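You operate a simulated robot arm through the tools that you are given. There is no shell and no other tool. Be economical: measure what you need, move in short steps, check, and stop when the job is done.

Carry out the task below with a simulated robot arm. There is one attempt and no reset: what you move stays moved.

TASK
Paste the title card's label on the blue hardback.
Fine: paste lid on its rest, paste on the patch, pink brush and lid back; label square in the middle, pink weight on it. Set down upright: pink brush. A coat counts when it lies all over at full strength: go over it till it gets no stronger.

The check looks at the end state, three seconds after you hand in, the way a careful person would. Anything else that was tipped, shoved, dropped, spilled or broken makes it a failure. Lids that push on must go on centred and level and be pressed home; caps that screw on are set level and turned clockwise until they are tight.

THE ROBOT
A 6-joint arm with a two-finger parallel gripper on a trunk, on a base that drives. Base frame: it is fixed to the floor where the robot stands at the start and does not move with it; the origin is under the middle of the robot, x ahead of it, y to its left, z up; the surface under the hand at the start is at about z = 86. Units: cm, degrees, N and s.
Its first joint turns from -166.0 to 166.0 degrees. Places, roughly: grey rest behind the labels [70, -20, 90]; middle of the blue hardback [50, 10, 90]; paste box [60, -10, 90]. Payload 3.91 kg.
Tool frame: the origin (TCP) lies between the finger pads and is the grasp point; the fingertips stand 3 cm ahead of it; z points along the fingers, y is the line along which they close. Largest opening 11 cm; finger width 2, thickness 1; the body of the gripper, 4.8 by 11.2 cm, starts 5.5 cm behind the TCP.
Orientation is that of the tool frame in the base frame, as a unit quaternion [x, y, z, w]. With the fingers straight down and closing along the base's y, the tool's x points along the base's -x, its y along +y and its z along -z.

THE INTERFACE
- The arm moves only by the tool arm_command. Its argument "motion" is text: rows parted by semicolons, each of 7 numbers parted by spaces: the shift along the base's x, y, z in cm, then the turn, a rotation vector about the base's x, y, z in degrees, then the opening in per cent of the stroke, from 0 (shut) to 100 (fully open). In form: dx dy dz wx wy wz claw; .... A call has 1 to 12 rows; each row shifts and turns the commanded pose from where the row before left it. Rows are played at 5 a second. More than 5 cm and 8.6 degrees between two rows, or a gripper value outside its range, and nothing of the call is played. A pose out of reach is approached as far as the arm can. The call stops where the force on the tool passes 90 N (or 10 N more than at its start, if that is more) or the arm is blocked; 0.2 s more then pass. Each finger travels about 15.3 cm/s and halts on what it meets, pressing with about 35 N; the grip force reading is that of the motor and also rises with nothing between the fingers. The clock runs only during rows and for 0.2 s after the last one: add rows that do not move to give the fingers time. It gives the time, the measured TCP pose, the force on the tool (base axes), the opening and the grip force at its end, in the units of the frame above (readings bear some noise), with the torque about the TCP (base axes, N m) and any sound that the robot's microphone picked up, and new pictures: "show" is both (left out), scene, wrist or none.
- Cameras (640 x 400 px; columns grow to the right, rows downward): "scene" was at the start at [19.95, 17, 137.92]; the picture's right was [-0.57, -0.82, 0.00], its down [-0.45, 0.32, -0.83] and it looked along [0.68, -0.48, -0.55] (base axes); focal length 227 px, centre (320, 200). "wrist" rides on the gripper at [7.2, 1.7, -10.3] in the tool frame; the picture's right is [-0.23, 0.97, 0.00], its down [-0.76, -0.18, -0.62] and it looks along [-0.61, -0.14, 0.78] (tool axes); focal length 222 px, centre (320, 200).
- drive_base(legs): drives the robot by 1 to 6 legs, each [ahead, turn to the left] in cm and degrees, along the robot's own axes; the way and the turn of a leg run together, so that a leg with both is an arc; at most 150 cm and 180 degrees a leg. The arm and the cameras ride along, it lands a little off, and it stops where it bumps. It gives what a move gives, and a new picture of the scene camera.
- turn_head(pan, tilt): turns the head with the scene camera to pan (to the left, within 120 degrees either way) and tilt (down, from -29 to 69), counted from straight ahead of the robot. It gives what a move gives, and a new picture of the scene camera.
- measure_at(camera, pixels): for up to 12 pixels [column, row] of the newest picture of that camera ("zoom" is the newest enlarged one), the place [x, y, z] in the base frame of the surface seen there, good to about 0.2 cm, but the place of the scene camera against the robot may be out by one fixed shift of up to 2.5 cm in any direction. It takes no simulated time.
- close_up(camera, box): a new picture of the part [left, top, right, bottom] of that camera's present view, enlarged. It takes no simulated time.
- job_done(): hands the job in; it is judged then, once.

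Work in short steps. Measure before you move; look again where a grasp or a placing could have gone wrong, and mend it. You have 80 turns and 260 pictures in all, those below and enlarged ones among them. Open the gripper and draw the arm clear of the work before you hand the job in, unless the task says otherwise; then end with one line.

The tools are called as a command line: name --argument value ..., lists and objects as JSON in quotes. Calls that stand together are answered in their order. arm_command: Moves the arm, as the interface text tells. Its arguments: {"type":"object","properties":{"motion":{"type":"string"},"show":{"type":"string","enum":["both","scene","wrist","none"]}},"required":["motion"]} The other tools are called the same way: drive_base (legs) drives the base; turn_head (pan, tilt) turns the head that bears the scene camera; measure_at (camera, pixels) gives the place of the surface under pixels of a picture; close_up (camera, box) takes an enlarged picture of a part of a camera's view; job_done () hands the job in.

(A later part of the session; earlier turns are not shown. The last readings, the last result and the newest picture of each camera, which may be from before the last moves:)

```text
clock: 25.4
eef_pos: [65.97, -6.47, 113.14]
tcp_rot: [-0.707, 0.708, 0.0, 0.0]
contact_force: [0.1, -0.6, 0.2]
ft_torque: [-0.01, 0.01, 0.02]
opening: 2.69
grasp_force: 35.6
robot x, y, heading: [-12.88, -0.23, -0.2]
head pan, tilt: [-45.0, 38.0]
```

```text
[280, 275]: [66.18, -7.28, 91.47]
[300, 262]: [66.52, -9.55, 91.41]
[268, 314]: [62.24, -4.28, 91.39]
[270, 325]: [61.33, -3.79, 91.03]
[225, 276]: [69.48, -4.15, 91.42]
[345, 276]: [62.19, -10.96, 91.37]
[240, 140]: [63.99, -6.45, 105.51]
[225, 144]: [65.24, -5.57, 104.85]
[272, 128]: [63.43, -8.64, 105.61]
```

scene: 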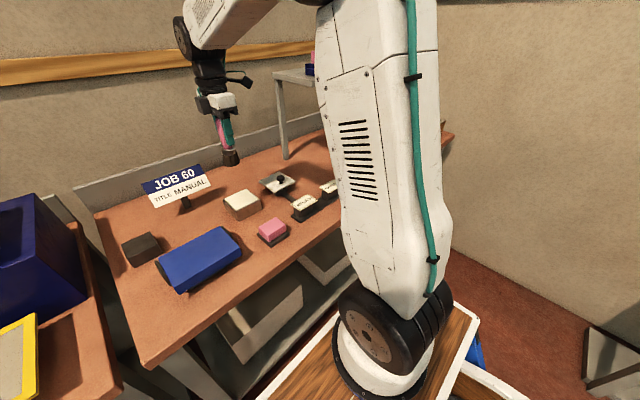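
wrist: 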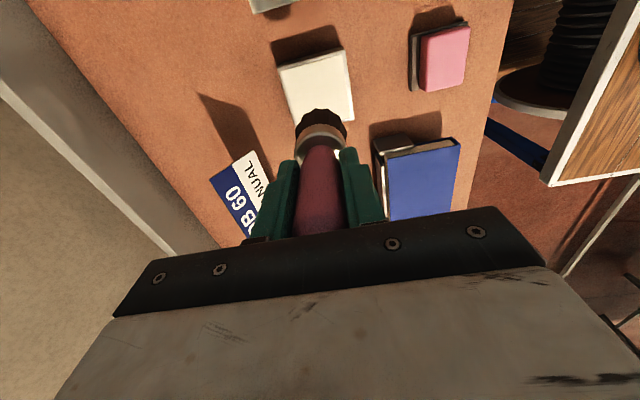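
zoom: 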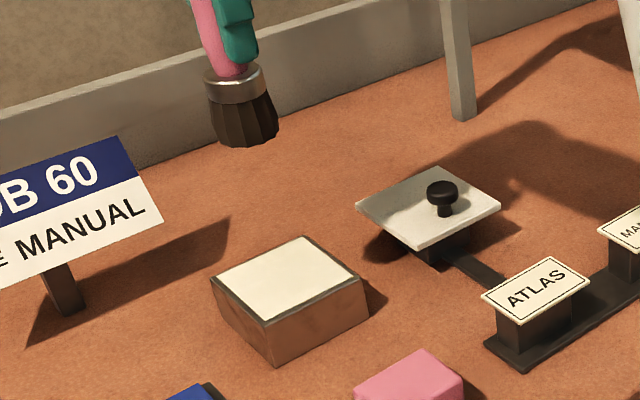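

Paste surface is ~90.7, level with the rim. Dip: lower so bristle tips go ~0.4 cm into the paste, hold, and read force.

arm_command --motion "0.1 0.2 -4 0 0 0 0;0 0 -4 0 0 0 0;0 0 -4 0 0 0 0;0 0 -0.8 0 0 0 0;0 0 -0.3 0 0 0 0;0 0 -0.3 0 0 0 0;0 0 0 0 0 0 0;0 0 0 0 0 0 0;0 0 0 0 0 0 0" --show "both"

close_up --camera "scene" --box '[190, 130, 310, 230]'

```text
clock: 27.4
eef_pos: [66.21, -6.09, 99.73]
tcp_rot: [-0.706, 0.708, 0.0, 0.0]
contact_force: [-0.5, -0.1, -1.0]
ft_torque: [0.02, -0.01, 0.0]
opening: 2.68
grasp_force: 35.1
robot x, y, heading: [-12.91, 0.22, -0.2]
head pan, tilt: [-45.0, 38.0]
```

scene: 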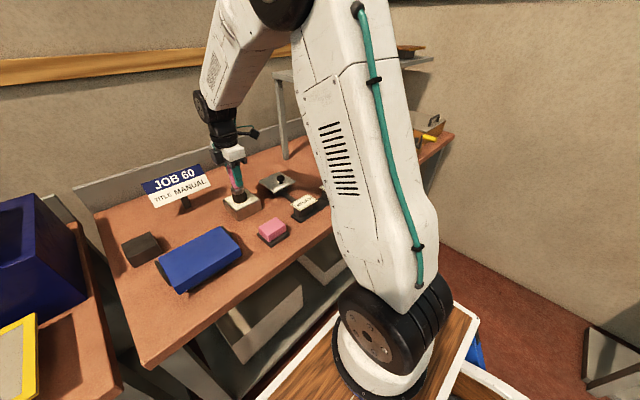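
wrist: 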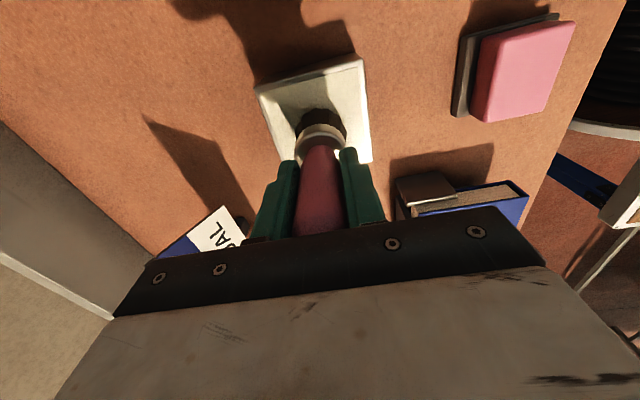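

```text
4.00 times, centred on (250, 180) of scene
```

zoom: 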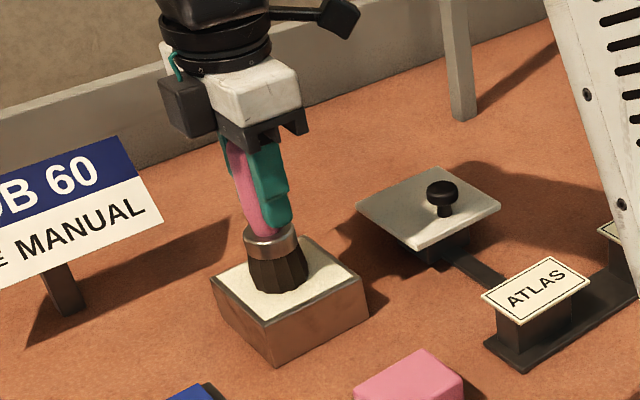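

No contact force; dip 0.5 further with a small stir, then lift and inspect the bristles.

arm_command --motion "0 0 -0.3 0 0 0 0;0 0 -0.2 0 0 0 0;0.6 0 0 0 0 0 0;-1.2 0 0 0 0 0 0;0.6 0 0 0 0 0 0;0 0 0 0 0 0 0;0 0 3 0 0 0 0;0 0 3 0 0 0 0;0 0 0 0 0 0 0" --show "both"

close_up --camera "scene" --box '[190, 130, 310, 230]'

```text
clock: 29.4
eef_pos: [66.13, -6.13, 105.32]
tcp_rot: [-0.707, 0.707, 0.0, -0.001]
contact_force: [0.0, 0.3, -1.8]
ft_torque: [-0.03, 0.01, -0.01]
opening: 2.7
grasp_force: 34.7
robot x, y, heading: [-13.19, -0.2, -0.1]
head pan, tilt: [-45.0, 38.0]
```

scene: 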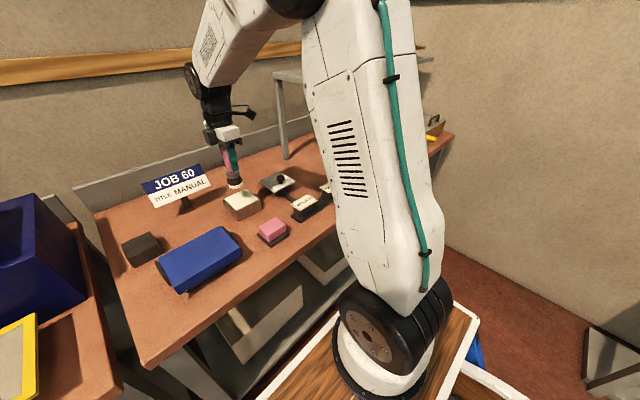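
wrist: 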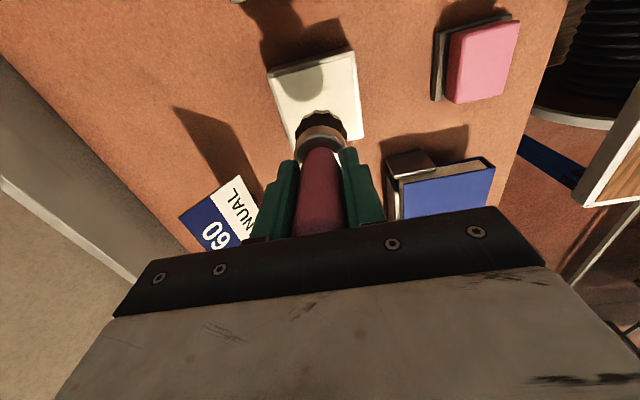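

```text
4.00 times, centred on (250, 180) of scene
```

zoom: 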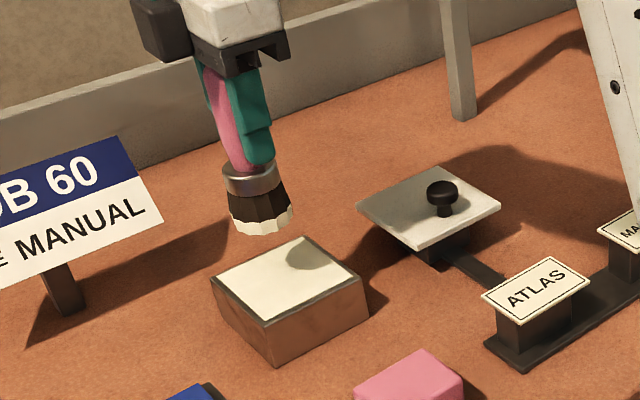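

Bristles are loaded white. Carry over the book centre (52.15,12.85) at bristle height ~96.

arm_command --motion "0 0 1 0 0 0 0;-2.33 3.18 0 0 0 0 0;-2.33 3.18 0 0 0 0 0;-2.33 3.18 0 0 0 0 0;-2.33 3.18 0 0 0 0 0;-2.33 3.18 0 0 0 0 0;-2.33 3.15 0 0 0 0 0;0 0 -3 0 0 0 0;0 0 0 0 0 0 0" --show "both"

close_up --camera "scene" --box '[130, 170, 290, 310]'

close_up --camera "wrist" --box '[220, 60, 460, 210]'

```text
clock: 31.4
eef_pos: [52.09, 13.15, 103.22]
tcp_rot: [-0.707, 0.707, 0.0, 0.0]
contact_force: [0.4, -1.3, -0.4]
ft_torque: [0.02, -0.01, 0.0]
opening: 2.71
grasp_force: 35.2
robot x, y, heading: [-12.86, -0.18, -0.2]
head pan, tilt: [-45.0, 38.0]
```

scene: 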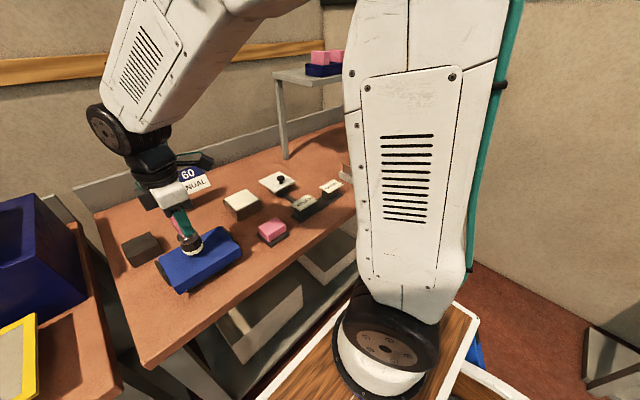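
wrist: 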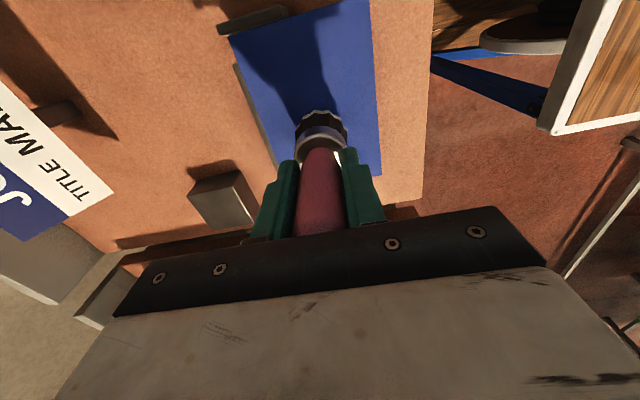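

```text
2.86 times, centred on (210, 240) of scene
```

zoom: 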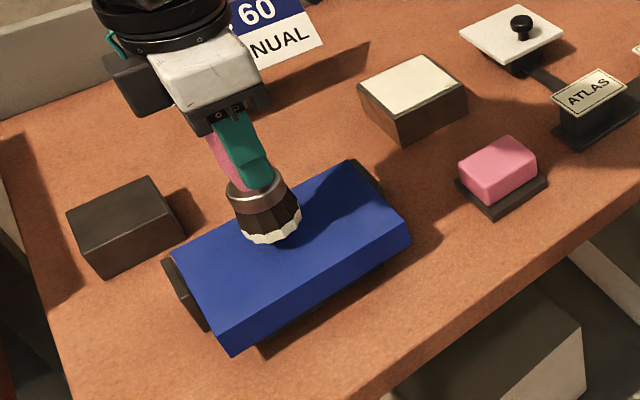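

```text
2.67 times, centred on (340, 135) of wrist
```

zoom: 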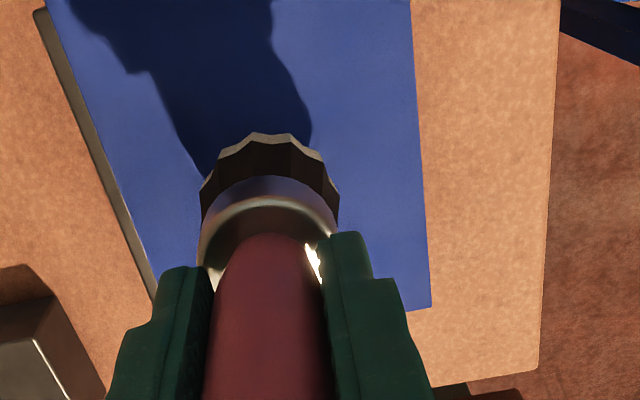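

Lower to touch the cover (bristle bottom ≈92.1) at the centre, then rise to see what mark it makes.

arm_command --motion "0 -0.2 -1 0 0 0 0;0 0 -0.5 0 0 0 0;0 0 -0.3 0 0 0 0;0 0 -0.2 0 0 0 0;0 0 0 0 0 0 0" --show "both"

close_up --camera "scene" --box '[150, 200, 250, 300]'

close_up --camera "wrist" --box '[220, 0, 420, 160]'

```text
clock: 32.6
eef_pos: [52.17, 12.67, 101.24]
tcp_rot: [-0.706, 0.708, 0.0, 0.0]
contact_force: [-0.5, 0.5, -0.3]
ft_torque: [-0.01, -0.02, 0.05]
opening: 2.7
grasp_force: 35.1
robot x, y, heading: [-13.19, 0.18, -0.2]
head pan, tilt: [-45.0, 38.0]
```

scene: 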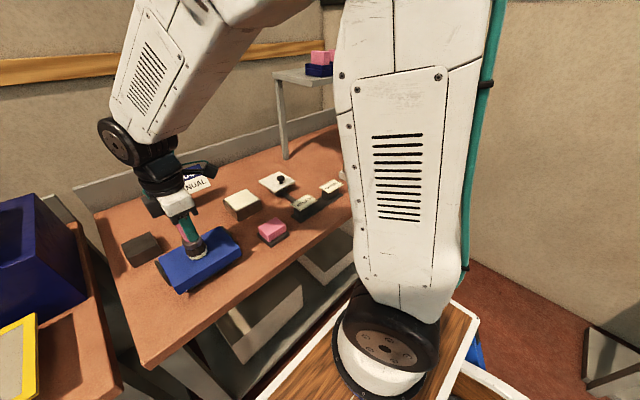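
wrist: 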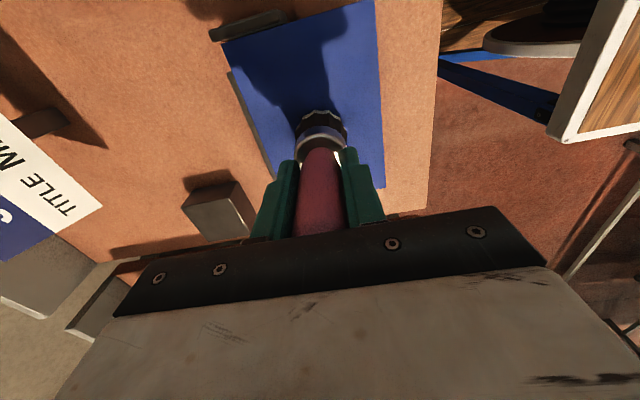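

```text
4.00 times, centred on (200, 250) of scene
```

zoom: 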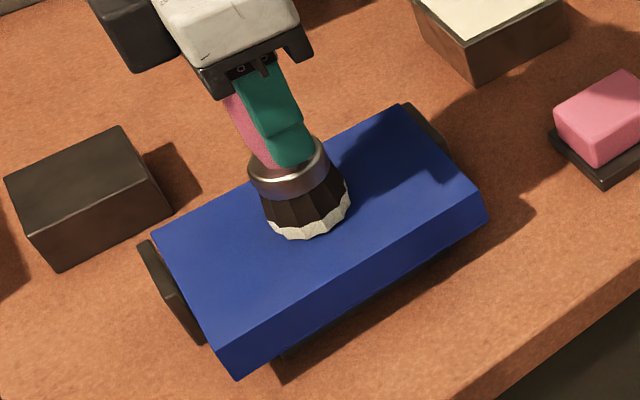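

```text
2.50 times, centred on (320, 80) of wrist
```

zoom: 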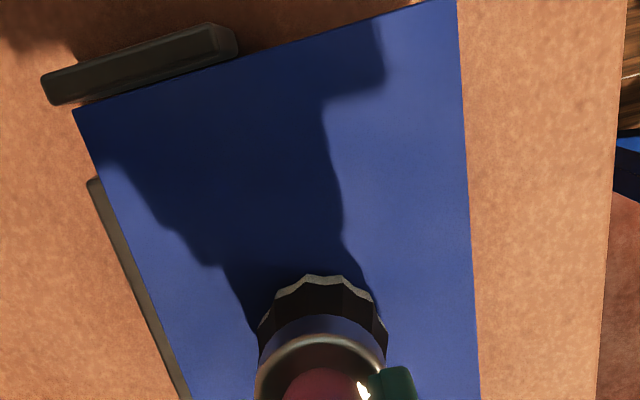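

Check gap: measure bristle lower edge vs book surface right beside it.

measure_at --camera "scene" --pixels '[[200, 258], [203, 257], [196, 258], [199, 262], [187, 247], [214, 245], [217, 254]]'

arm_command --motion "0 0 -0.2 0 0 0 0;0 0 0 0 0 0 0;0 0.8 0 0 0 0 0;0 0 0 0 0 0 0" --show "both"

close_up --camera "scene" --box '[150, 200, 250, 300]'

```text
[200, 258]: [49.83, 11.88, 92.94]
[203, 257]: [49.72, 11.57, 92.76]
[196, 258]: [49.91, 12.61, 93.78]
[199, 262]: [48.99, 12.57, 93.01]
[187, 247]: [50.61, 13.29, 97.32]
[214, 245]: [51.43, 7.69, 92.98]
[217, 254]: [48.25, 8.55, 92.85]
```

```text
clock: 33.6
eef_pos: [52.24, 13.47, 101.04]
tcp_rot: [-0.706, 0.708, -0.001, 0.001]
contact_force: [0.7, -4.4, 14.5]
ft_torque: [-0.42, -0.01, 0.04]
opening: 2.7
grasp_force: 35.3
robot x, y, heading: [-13.31, -0.27, -0.3]
head pan, tilt: [-45.0, 38.0]
```

scene: 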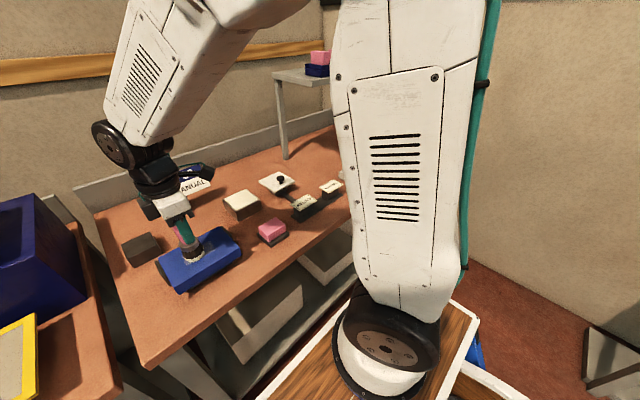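
wrist: 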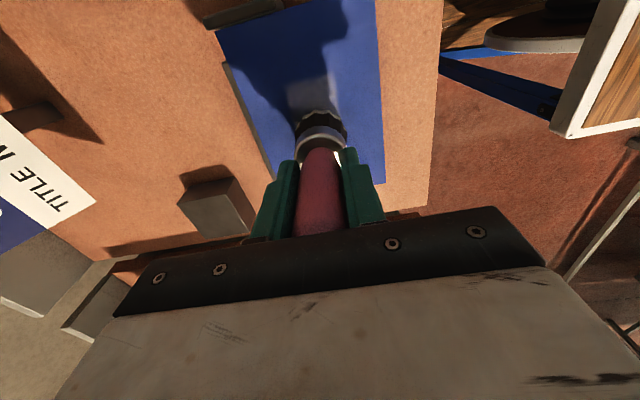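

```text
4.00 times, centred on (200, 250) of scene
```

zoom: 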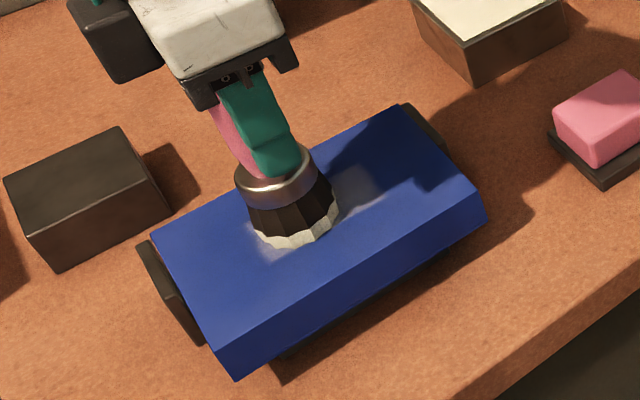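

Contact at 14.5 N and a light paste patch is appearing. Brush gently along y both ways over the middle, then look.

arm_command --motion "0 0.8 0 0 0 0 0;0 0.7 0 0 0 0 0;0 -1.1 0 0 0 0 0;0 -1.1 0 0 0 0 0;0 -1.1 0 0 0 0 0;0 -1.0 0 0 0 0 0;0.7 0 0 0 0 0 0;0 1.1 0 0 0 0 0;0 1.1 0 0 0 0 0;0 1.1 0 0 0 0 0;0 1 0 0 0 0 0;-0.7 0 0 0 0 0 0" --show "wrist"

close_up --camera "scene" --box '[150, 200, 250, 300]'

```text
clock: 36.2
eef_pos: [52.25, 15.07, 101.0]
tcp_rot: [-0.707, 0.708, 0.001, 0.001]
contact_force: [2.0, -0.2, 6.5]
ft_torque: [-0.04, -0.15, -0.03]
opening: 2.72
grasp_force: 34.9
robot x, y, heading: [-13.17, 0.07, -0.3]
head pan, tilt: [-45.0, 38.0]
```

wrist: 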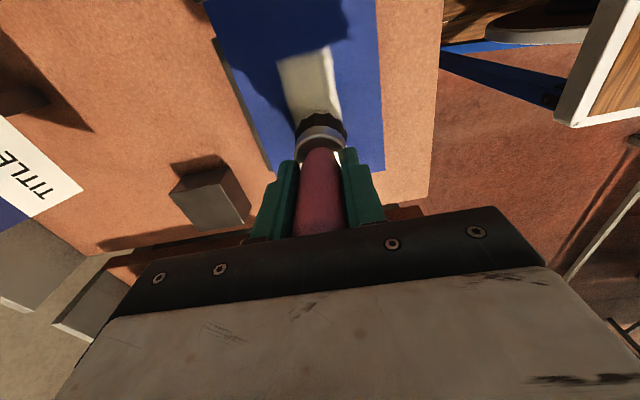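

```text
4.00 times, centred on (200, 250) of scene
```

zoom: 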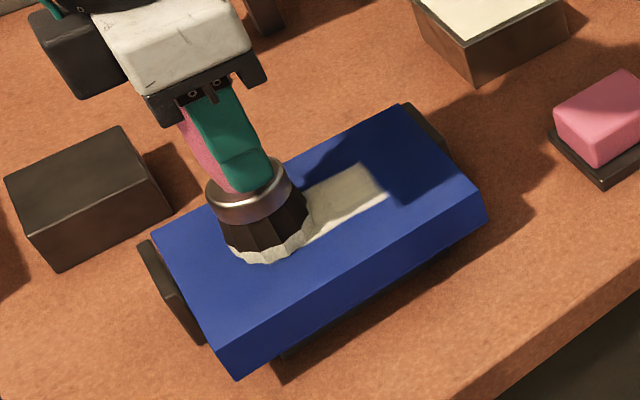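

The coat is confined to a crisp rectangular patch. Go over it on the near side and further to both ends, then lift to inspect.

arm_command --motion "-0.8 0.4 0 0 0 0 0;0 -1.2 0 0 0 0 0;0 -1.2 0 0 0 0 0;0 -1.2 0 0 0 0 0;0 -1.2 0 0 0 0 0;0.8 0 0 0 0 0 0;0.8 0 0 0 0 0 0;0 1.2 0 0 0 0 0;0 1.2 0 0 0 0 0;0 1.2 0 0 0 0 0;0 1.2 0 0 0 0 0;-0.8 0 0 0 0 0 0" --show "none"

arm_command --motion "0 -1.2 0 0 0 0 0;0 -1.2 0 0 0 0 0;0 -1.2 0 0 0 0 0;0 -1 0 0 0 0 0;0 1 0 0 0 0 0;0 1 0 0 0 0 0;0 0 1 0 0 0 0;0 0 4 0 0 0 0;0 0 4 0 0 0 0;0 5 0 0 0 0 0;0 5 0 0 0 0 0;0 0 0 0 0 0 0" --show "both"

close_up --camera "scene" --box '[130, 180, 270, 300]'

close_up --camera "wrist" --box '[220, 0, 460, 150]'

```text
clock: 38.8
eef_pos: [52.1, 15.5, 101.08]
tcp_rot: [-0.706, 0.708, 0.0, -0.001]
contact_force: [-1.1, 0.8, -0.4]
ft_torque: [0.01, 0.02, -0.01]
opening: 2.7
grasp_force: 35.0
robot x, y, heading: [-13.08, 0.12, -0.1]
head pan, tilt: [-45.0, 38.0]
```

```text
clock: 41.4
eef_pos: [52.28, 22.61, 110.25]
tcp_rot: [-0.706, 0.708, 0.0, 0.0]
contact_force: [0.5, 0.1, 0.4]
ft_torque: [0.0, 0.02, -0.01]
opening: 2.69
grasp_force: 35.0
robot x, y, heading: [-12.56, -0.19, 0.0]
head pan, tilt: [-45.0, 38.0]
```

scene: 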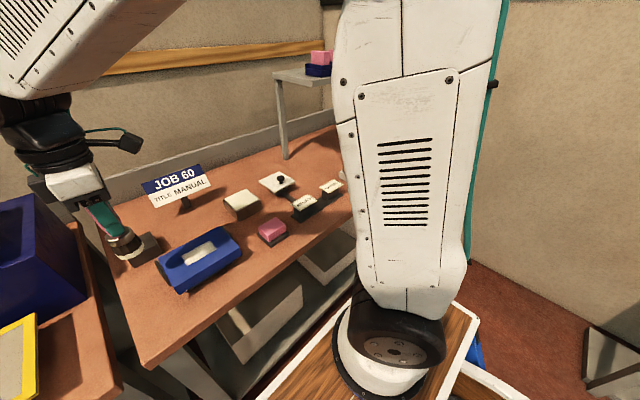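
wrist: 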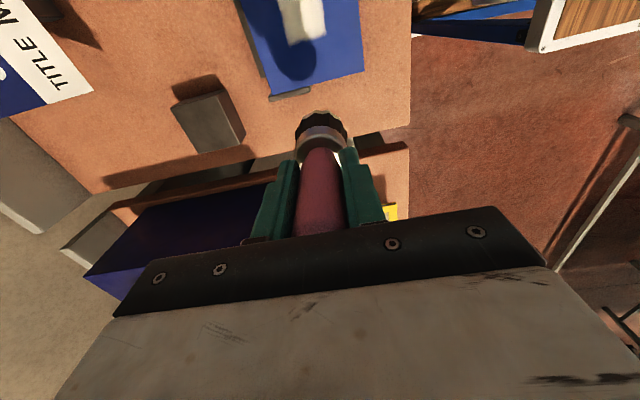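

```text
3.33 times, centred on (200, 240) of scene
```

zoom: 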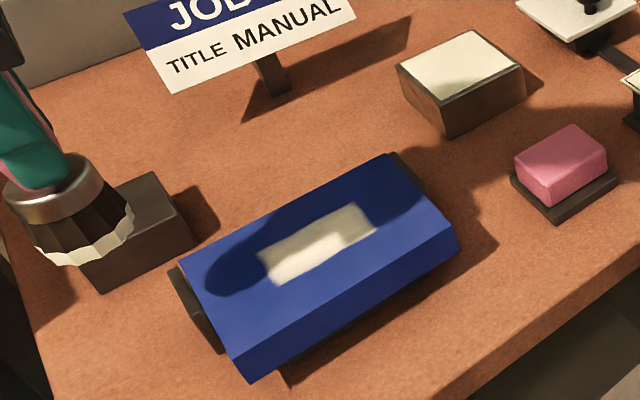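

```text
2.67 times, centred on (340, 75) of wrist
```

zoom: 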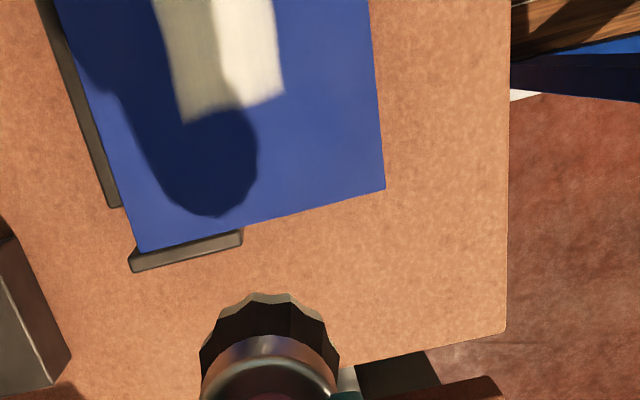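

Zoom tighter on the patch to judge coat uniformity and measure its edges.

close_up --camera "scene" --box '[178, 232, 222, 270]'

measure_at --camera "wrist" --pixels '[[288, 46], [326, 34], [281, 10], [320, 3]]'

measure_at --camera "scene" --pixels '[[181, 256], [185, 264], [207, 242], [212, 250], [158, 262], [216, 228], [239, 243]]'

```text
10.53 times, centred on (200, 251) of scene
```

zoom: 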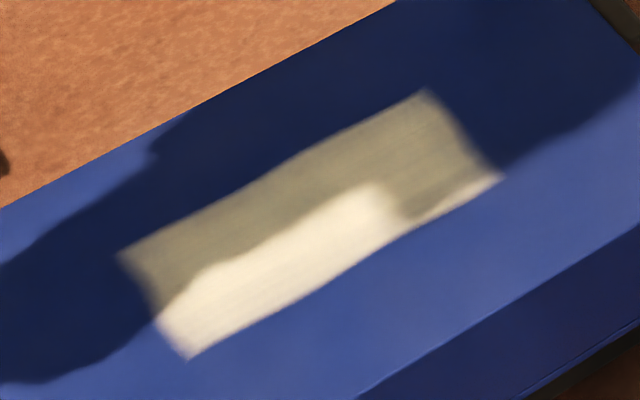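

```text
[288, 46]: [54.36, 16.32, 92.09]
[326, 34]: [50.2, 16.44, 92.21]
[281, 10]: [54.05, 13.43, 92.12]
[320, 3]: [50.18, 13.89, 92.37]
```

```text
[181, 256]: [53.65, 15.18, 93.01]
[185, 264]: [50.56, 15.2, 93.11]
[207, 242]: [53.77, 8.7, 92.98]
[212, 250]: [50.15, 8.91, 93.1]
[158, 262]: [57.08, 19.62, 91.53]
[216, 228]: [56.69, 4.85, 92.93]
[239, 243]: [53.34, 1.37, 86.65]
```

Patch ≈ x 50.2–54.4, y 9.7–16.4, centre (52.3,13.0), mostly opaque. I'll re-dip for a fresh load? First go over it again with wider offsets and slightly firmer contact, and compare.

arm_command --motion "0 -5 0 0 0 0 0;0 -4.7 0 0 0 0 0;0 0 -4 0 0 0 0;0 0 -4 0 0 0 0;0 0 -0.9 0 0 0 0;0 0 -0.25 0 0 0 0;1.3 0 0 0 0 0 0;0 1.3 0 0 0 0 0;0 1.3 0 0 0 0 0;0 -1.3 0 0 0 0 0;0 -1.3 0 0 0 0 0;0 -1.3 0 0 0 0 0" --show "none"

arm_command --motion "0 -1.3 0 0 0 0 0;-1.3 0 0 0 0 0 0;0 1.3 0 0 0 0 0;0 1.3 0 0 0 0 0;0 1.3 0 0 0 0 0;0 1.3 0 0 0 0 0;-1.3 0 0 0 0 0 0;0 -1.3 0 0 0 0 0;0 -1.3 0 0 0 0 0;0 -1.3 0 0 0 0 0;0 -1.3 0 0 0 0 0;1.3 0 0 0 0 0 0" --show "none"

arm_command --motion "0 1.3 0 0 0 0 0;0 1.3 0 0 0 0 0;0 1.3 0 0 0 0 0;0 1.3 0 0 0 0 0;0 -2.6 0 0 0 0 0;0 0 1 0 0 0 0;0 0 4 0 0 0 0;0 0 4 0 0 0 0;0 5 0 0 0 0 0;0 5 0 0 0 0 0;0 0 0 0 0 0 0" --show "both"

close_up --camera "scene" --box '[178, 232, 222, 270]'

```text
clock: 44.0
eef_pos: [53.47, 11.94, 101.07]
tcp_rot: [0.708, -0.707, 0.001, -0.001]
contact_force: [0.6, 7.6, 24.4]
ft_torque: [0.67, -0.01, -0.04]
opening: 2.73
grasp_force: 34.5
robot x, y, heading: [-13.2, 0.15, -0.0]
head pan, tilt: [-45.0, 38.0]
```

```text
clock: 46.6
eef_pos: [52.26, 10.43, 100.92]
tcp_rot: [-0.707, 0.708, -0.001, 0.0]
contact_force: [-0.8, 1.2, -1.3]
ft_torque: [0.0, -0.01, 0.0]
opening: 2.67
grasp_force: 35.3
robot x, y, heading: [-13.01, -0.16, -0.2]
head pan, tilt: [-45.0, 38.0]
```

```text
clock: 49.0
eef_pos: [52.13, 23.23, 110.14]
tcp_rot: [-0.706, 0.708, 0.001, 0.0]
contact_force: [-0.2, -0.8, -0.8]
ft_torque: [0.01, 0.03, 0.01]
opening: 2.7
grasp_force: 34.4
robot x, y, heading: [-13.05, 0.18, -0.2]
head pan, tilt: [-45.0, 38.0]
```

scene: 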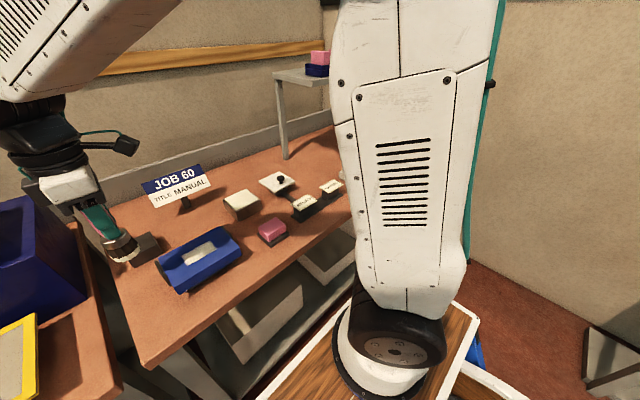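
wrist: 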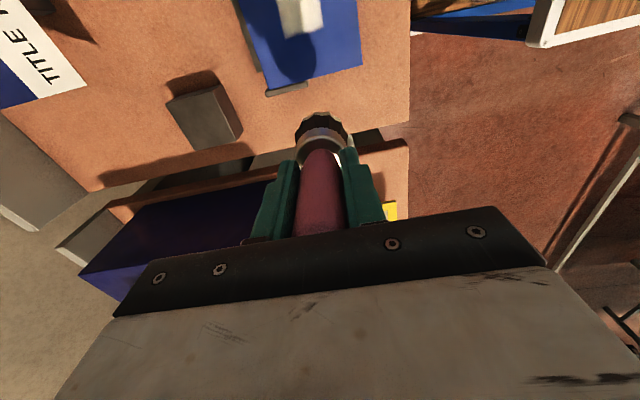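

```text
10.53 times, centred on (200, 251) of scene
```

zoom: 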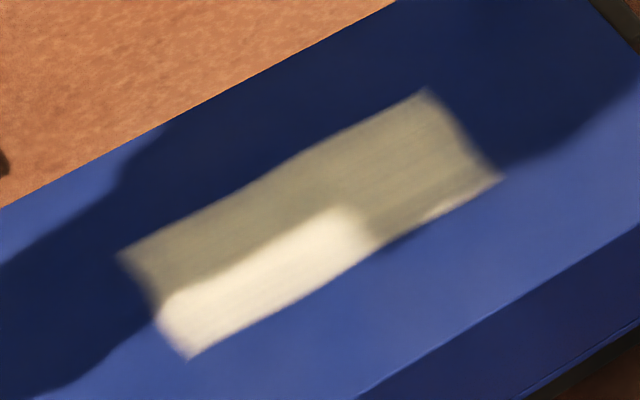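

The coat looks unchanged, but to be certain it isn't just a spent brush I'll re-dip once and go over it again including ends.

arm_command --motion "2 -4.2 0 0 0 0 0;2 -4.2 0 0 0 0 0;2 -4.2 0 0 0 0 0;2 -4.2 0 0 0 0 0;2 -4.2 0 0 0 0 0;2 -4.2 0 0 0 0 0;2 -4.2 0 0 0 0 0;0 0 -4 0 0 0 0;0 0 -4 0 0 0 0;0 0 -2 0 0 0 0;0 0 -0.8 0 0 0 0;0 0 0 0 0 0 0" --show "none"

close_up --camera "scene" --box '[190, 140, 310, 230]'

close_up --camera "scene" --box '[178, 232, 222, 270]'

```text
clock: 51.6
eef_pos: [66.21, -6.21, 99.1]
tcp_rot: [-0.707, 0.708, 0.0, 0.0]
contact_force: [-1.9, -0.6, 8.0]
ft_torque: [-0.12, 0.14, -0.06]
opening: 2.7
grasp_force: 35.3
robot x, y, heading: [-13.13, -0.01, -0.0]
head pan, tilt: [-45.0, 38.0]
```

```text
4.44 times, centred on (250, 185) of scene
```

zoom: 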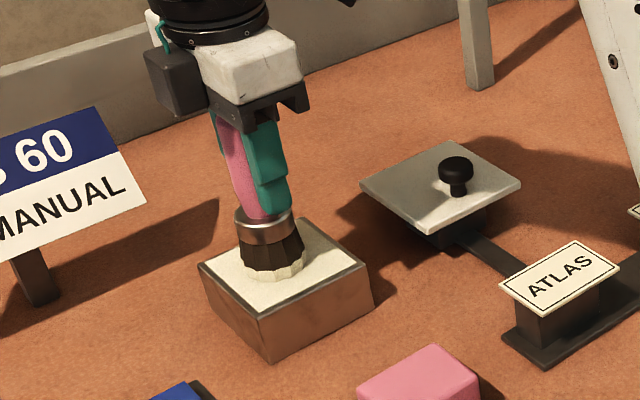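

```text
10.53 times, centred on (200, 251) of scene
```

zoom: 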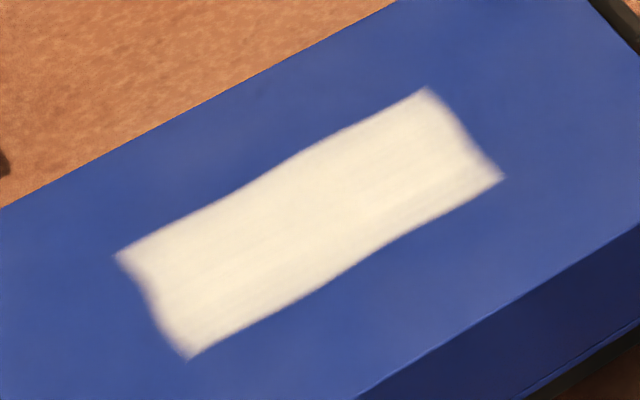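

In full light the patch is evenly cream. One more loaded pass, especially ends, to confirm: lift, carry back and touch down.

arm_command --motion "0 0 4 0 0 0 0;0 0 4 0 0 0 0;-2.32 3.2 0 0 0 0 0;-2.32 3.2 0 0 0 0 0;-2.32 3.2 0 0 0 0 0;-2.32 3.2 0 0 0 0 0;-2.32 3.2 0 0 0 0 0;-2.3 3.2 0 0 0 0 0;0 0 -4 0 0 0 0;0 0 -2 0 0 0 0;0 0 -0.2 0 0 0 0;0 0 0 0 0 0 0" --show "none"

```text
clock: 54.2
eef_pos: [52.22, 12.95, 100.87]
tcp_rot: [-0.707, 0.708, 0.0, 0.0]
contact_force: [0.1, 0.5, -0.7]
ft_torque: [0.03, -0.03, 0.02]
opening: 2.71
grasp_force: 35.3
robot x, y, heading: [-13.03, -0.24, -0.3]
head pan, tilt: [-45.0, 38.0]
```

No contact yet at 100.87; lower 0.15–0.2 and brush.

arm_command --motion "0 0 -0.1 0 0 0 0;0 0 -0.1 0 0 0 0;1.5 0 0 0 0 0 0;0 1.5 0 0 0 0 0;0 1.5 0 0 0 0 0;-1.5 0 0 0 0 0 0;-1.5 0 0 0 0 0 0;0 -1.5 0 0 0 0 0;0 -1.5 0 0 0 0 0;0 -1.5 0 0 0 0 0;0 -1.5 0 0 0 0 0;1.5 0 0 0 0 0 0" --show "none"

arm_command --motion "1.5 0 0 0 0 0 0;0 1.5 0 0 0 0 0;0 1.5 0 0 0 0 0;-1.5 0 0 0 0 0 0;0 -1.5 0 0 0 0 0;0 -1.5 0 0 0 0 0;0 1.5 0 0 0 0 0;0 1.5 0 0 0 0 0;0 1.5 0 0 0 0 0;0 1.5 0 0 0 0 0;0 -1.5 0 0 0 0 0;0 -1.5 0 0 0 0 0" --show "none"

arm_command --motion "0 0 1 0 0 0 0;0 0 4 0 0 0 0;0 0 4 0 0 0 0;2.0 1 1 0 0 0 0;3.3 2.2 1 0 0 0 0;3.3 2.2 1 0 0 0 0;3.3 2.2 0 0 0 0 0;3.3 2.2 0 0 0 0 0;1.1 0 0 0 0 0 0;0 0 0 0 0 0 0" --show "both"

close_up --camera "scene" --box '[178, 232, 222, 270]'

close_up --camera "scene" --box '[60, 150, 220, 290]'

```text
clock: 56.8
eef_pos: [52.22, 9.9, 100.61]
tcp_rot: [-0.705, 0.709, 0.0, -0.001]
contact_force: [-4.6, 0.2, 11.6]
ft_torque: [0.09, 0.26, 0.05]
opening: 2.7
grasp_force: 35.3
robot x, y, heading: [-13.26, 0.01, -0.1]
head pan, tilt: [-45.0, 38.0]
```

```text
clock: 59.4
eef_pos: [52.27, 12.97, 100.68]
tcp_rot: [-0.707, 0.707, 0.0, 0.002]
contact_force: [1.6, 7.5, 24.1]
ft_torque: [0.66, 0.0, 0.01]
opening: 2.7
grasp_force: 35.0
robot x, y, heading: [-13.04, -0.19, -0.2]
head pan, tilt: [-45.0, 38.0]
```

```text
clock: 61.6
eef_pos: [68.75, 22.85, 112.48]
tcp_rot: [-0.706, 0.708, 0.0, 0.0]
contact_force: [-0.8, -0.1, -0.9]
ft_torque: [0.02, 0.0, -0.02]
opening: 2.7
grasp_force: 35.0
robot x, y, heading: [-12.99, 0.26, -0.2]
head pan, tilt: [-45.0, 38.0]
```

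scene: 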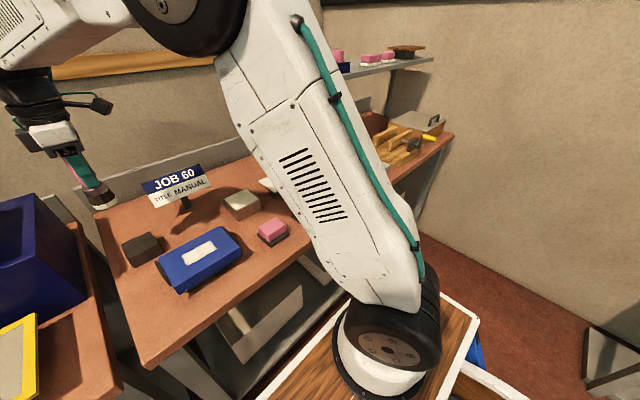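
wrist: 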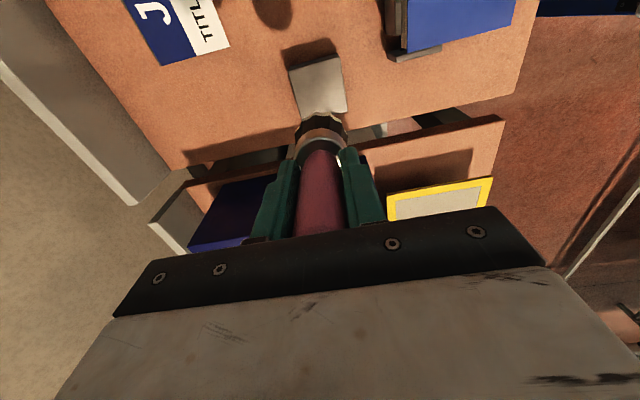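

```text
10.53 times, centred on (200, 251) of scene
```

zoom: 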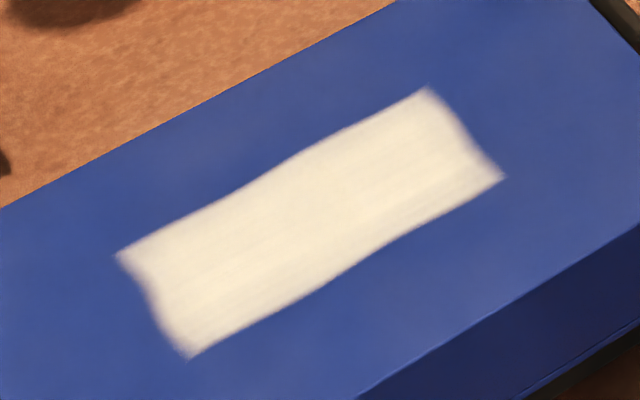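

```text
2.86 times, centred on (140, 220) of scene
```

zoom: 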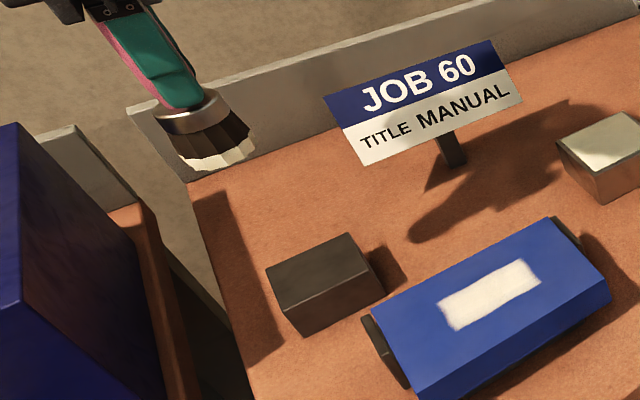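

No change after the loaded pass: coat is at full strength. Now set the brush upright back on its block (68.65,22.7): descend to just above contact.

arm_command --motion "-0.1 -0.1 -4 0 0 0 0;0 0 -4 0 0 0 0;0 0 -4 0 0 0 0;0 0 -1.2 0 0 0 0;0 0 0 0 0 0 0" --show "wrist"

close_up --camera "scene" --box '[90, 190, 190, 280]'

close_up --camera "wrist" --box '[240, 60, 400, 180]'

```text
clock: 62.8
eef_pos: [68.26, 22.62, 99.43]
tcp_rot: [-0.706, 0.708, 0.0, 0.0]
contact_force: [0.8, -0.1, -0.8]
ft_torque: [0.02, -0.01, 0.0]
opening: 2.71
grasp_force: 34.9
robot x, y, heading: [-13.26, 0.02, -0.1]
head pan, tilt: [-45.0, 38.0]
```

wrist: 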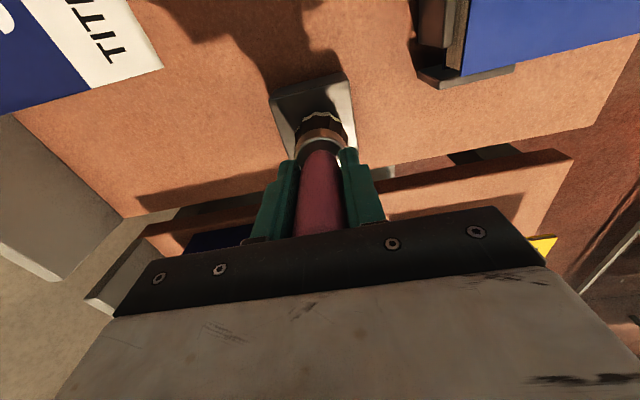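

```text
4.44 times, centred on (140, 235) of scene
```

zoom: 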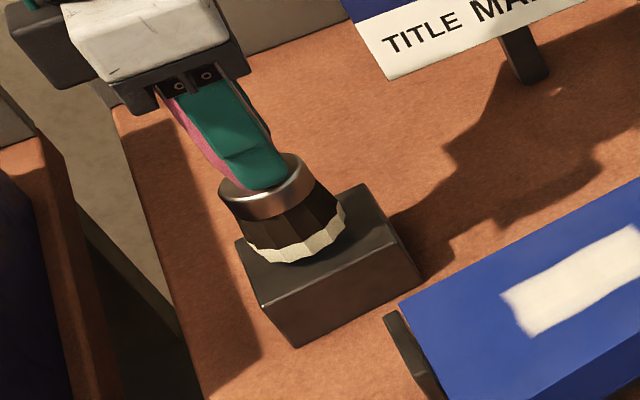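

```text
3.33 times, centred on (320, 120) of wrist
```

zoom: 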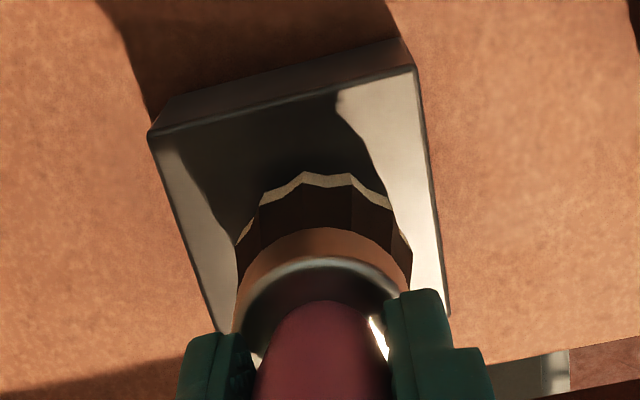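

Brush is over the block, nearly vertical. Lower in small steps until contact.

arm_command --motion "0.2 0 -0.3 0 0 0 0;0 0 -0.1 0 0 0 0;0 0 -0.1 0 0 0 0;0 0 0 0 0 0 0" --show "none"

arm_command --motion "0 0 -0.1 0 0 0 0;0 0 -0.1 0 0 0 0;0 0 0 0 0 0 0" --show "none"

```text
clock: 63.8
eef_pos: [68.73, 22.65, 98.99]
tcp_rot: [-0.706, 0.708, 0.0, 0.0]
contact_force: [0.5, -0.4, -1.0]
ft_torque: [-0.03, -0.02, 0.04]
opening: 2.71
grasp_force: 35.3
robot x, y, heading: [-12.8, 0.15, -0.1]
head pan, tilt: [-45.0, 38.0]
```

```text
clock: 64.6
eef_pos: [68.61, 22.68, 98.8]
tcp_rot: [-0.707, 0.707, 0.0, 0.0]
contact_force: [0.4, 0.3, -1.5]
ft_torque: [-0.02, -0.03, 0.01]
opening: 2.69
grasp_force: 34.8
robot x, y, heading: [-13.0, -0.29, -0.4]
head pan, tilt: [-45.0, 38.0]
```

arm_command --motion "0 0 -0.1 0 0 0 0;0 0 -0.1 0 0 0 0;0 0 0 0 0 0 0" --show "none"

close_up --camera "scene" --box '[90, 190, 190, 280]'

```text
clock: 65.4
eef_pos: [68.61, 22.76, 98.6]
tcp_rot: [-0.706, 0.708, 0.0, 0.0]
contact_force: [-0.5, -0.4, -0.9]
ft_torque: [-0.06, 0.0, 0.02]
opening: 2.7
grasp_force: 34.8
robot x, y, heading: [-12.97, -0.12, -0.4]
head pan, tilt: [-45.0, 38.0]
```

```text
4.44 times, centred on (140, 235) of scene
```

zoom: 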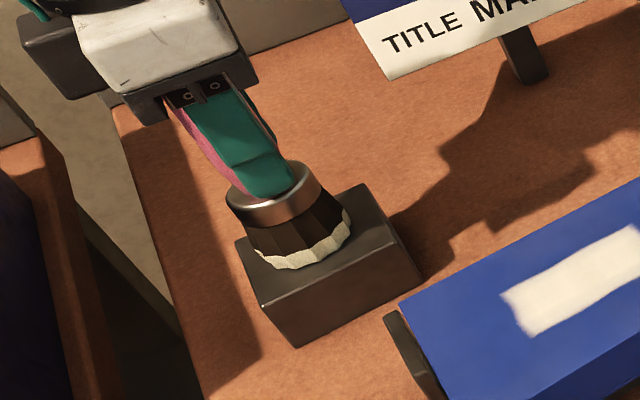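

Still no contact force; continue in 0.1 steps.

arm_command --motion "0 0 -0.1 0 0 0 0;0 0 0 0 0 0 0" --show "none"

arm_command --motion "0 0 -0.1 0 0 0 0;0 0 0 0 0 0 0" --show "none"

close_up --camera "wrist" --box '[240, 60, 400, 180]'

```text
clock: 66.0
eef_pos: [68.71, 22.74, 98.46]
tcp_rot: [-0.707, 0.707, 0.001, 0.0]
contact_force: [0.4, -0.1, -1.5]
ft_torque: [-0.02, 0.01, 0.01]
opening: 2.7
grasp_force: 34.8
robot x, y, heading: [-13.27, 0.04, 0.0]
head pan, tilt: [-45.0, 38.0]
```

```text
clock: 66.6
eef_pos: [68.66, 22.6, 98.47]
tcp_rot: [-0.707, 0.708, -0.002, 0.0]
contact_force: [-2.5, -0.1, 12.6]
ft_torque: [-0.01, 0.2, 0.03]
opening: 2.7
grasp_force: 35.1
robot x, y, heading: [-12.98, -0.5, 0.1]
head pan, tilt: [-45.0, 38.0]
```

```text
3.33 times, centred on (320, 120) of wrist
```

zoom: 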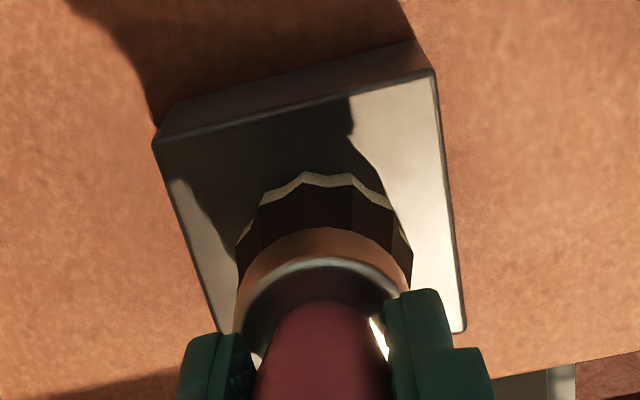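

Contact at 12.6 N. Open and rise.

arm_command --motion "0 0 0 0 0 0 30;0 0 0 0 0 0 40;0 0 0 0 0 0 60;0 0 0 0 0 0 60;0 0 4 0 0 0 60;0 0 4 0 0 0 60;0 0 5 0 0 0 60;0 0 5 0 0 0 60;0 0 0 0 0 0 60" --show "both"

close_up --camera "scene" --box '[90, 190, 190, 280]'

```text
clock: 68.6
eef_pos: [68.79, 22.65, 116.26]
tcp_rot: [-0.706, 0.708, 0.0, 0.001]
contact_force: [0.8, 0.6, -0.8]
ft_torque: [-0.03, 0.0, 0.02]
opening: 6.61
grasp_force: 0.1
robot x, y, heading: [-12.91, 0.16, -0.0]
head pan, tilt: [-45.0, 38.0]
```

scene: 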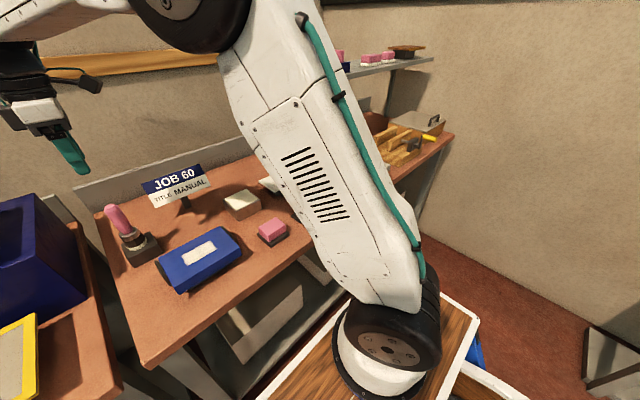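
wrist: 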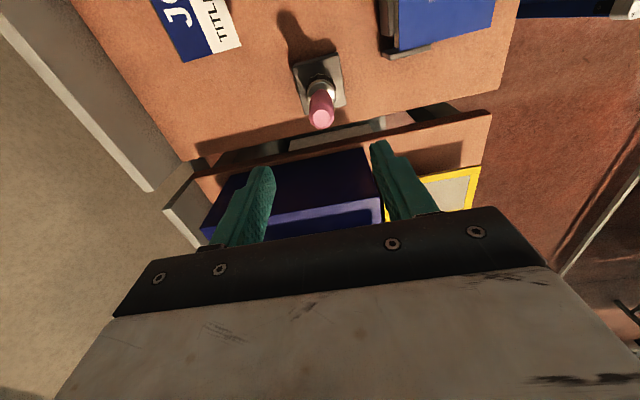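

```text
4.44 times, centred on (140, 235) of scene
```

zoom: 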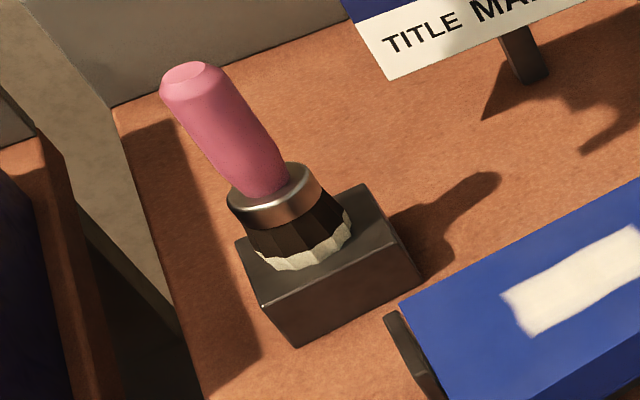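

Brush stands upright on its block. Now travel to above the MANUAL label (49.7,-32.2).

arm_command --motion "-1.59 -4.57 0 0 0 0 60;-1.59 -4.57 0 0 0 0 60;-1.59 -4.57 0 0 0 0 60;-1.59 -4.57 0 0 0 0 60;-1.59 -4.57 0 0 0 0 60;-1.59 -4.57 0 0 0 0 60;-1.59 -4.57 0 0 0 0 60;-1.59 -4.57 0 0 0 0 60;-1.59 -4.57 0 0 0 0 60;-1.59 -4.57 0 0 0 0 60;-1.59 -4.57 0 0 0 0 60;-1.59 -4.58 0 0 0 0 60" --show "none"

arm_command --motion "0 0 -4 0 0 0 65;0 0 -4 0 0 0 65;0 0 0 0 0 0 65" --show "both"

close_up --camera "wrist" --box '[220, 0, 460, 150]'

close_up --camera "scene" --box '[270, 130, 370, 230]'

```text
clock: 71.2
eef_pos: [49.34, -32.17, 116.78]
tcp_rot: [0.707, -0.707, 0.0, 0.0]
contact_force: [0.0, 0.8, -0.3]
ft_torque: [-0.03, 0.04, 0.01]
opening: 6.59
grasp_force: 0.1
robot x, y, heading: [-13.01, 0.35, 0.0]
head pan, tilt: [-45.0, 38.0]
```

```text
clock: 72.0
eef_pos: [49.47, -32.24, 108.35]
tcp_rot: [-0.707, 0.708, 0.0, 0.0]
contact_force: [-0.1, -1.2, -0.3]
ft_torque: [0.03, -0.02, 0.0]
opening: 7.16
grasp_force: 0.2
robot x, y, heading: [-13.06, 0.38, -0.2]
head pan, tilt: [-45.0, 38.0]
```

scene: 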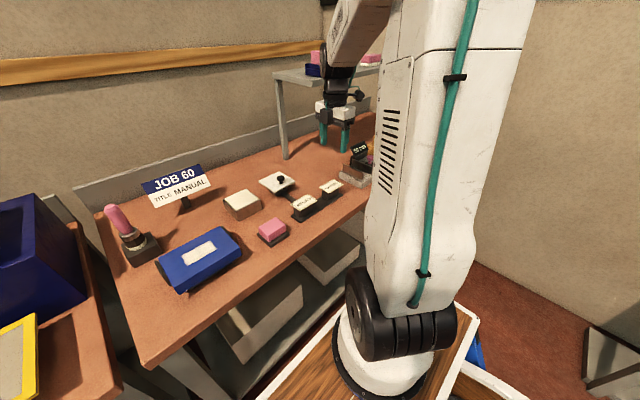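
wrist: 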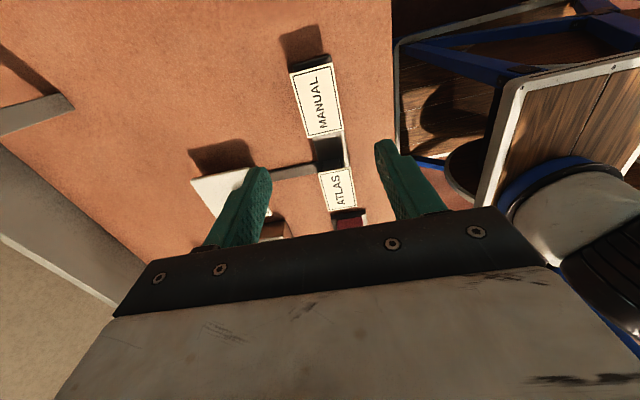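

```text
2.67 times, centred on (340, 75) of wrist
```

zoom: 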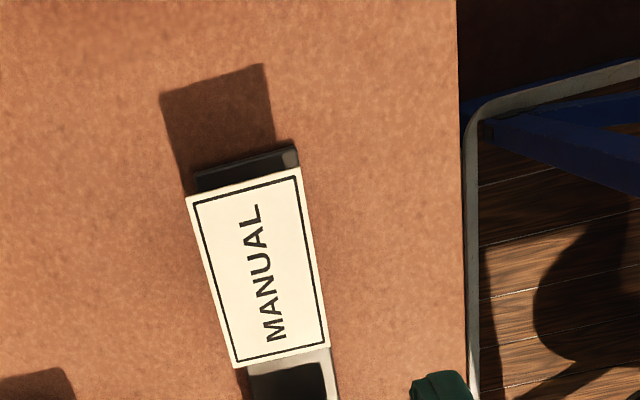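

```text
4.00 times, centred on (320, 180) of scene
```

zoom: 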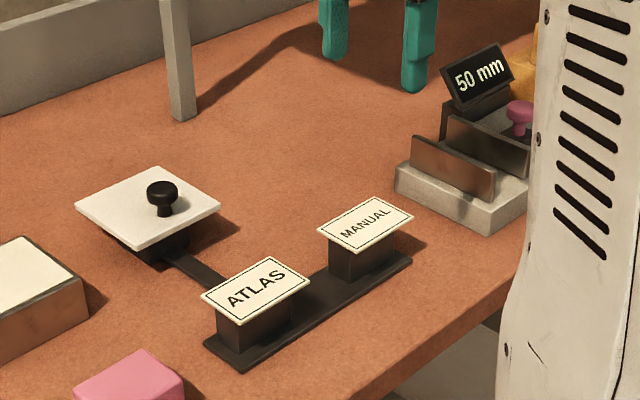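

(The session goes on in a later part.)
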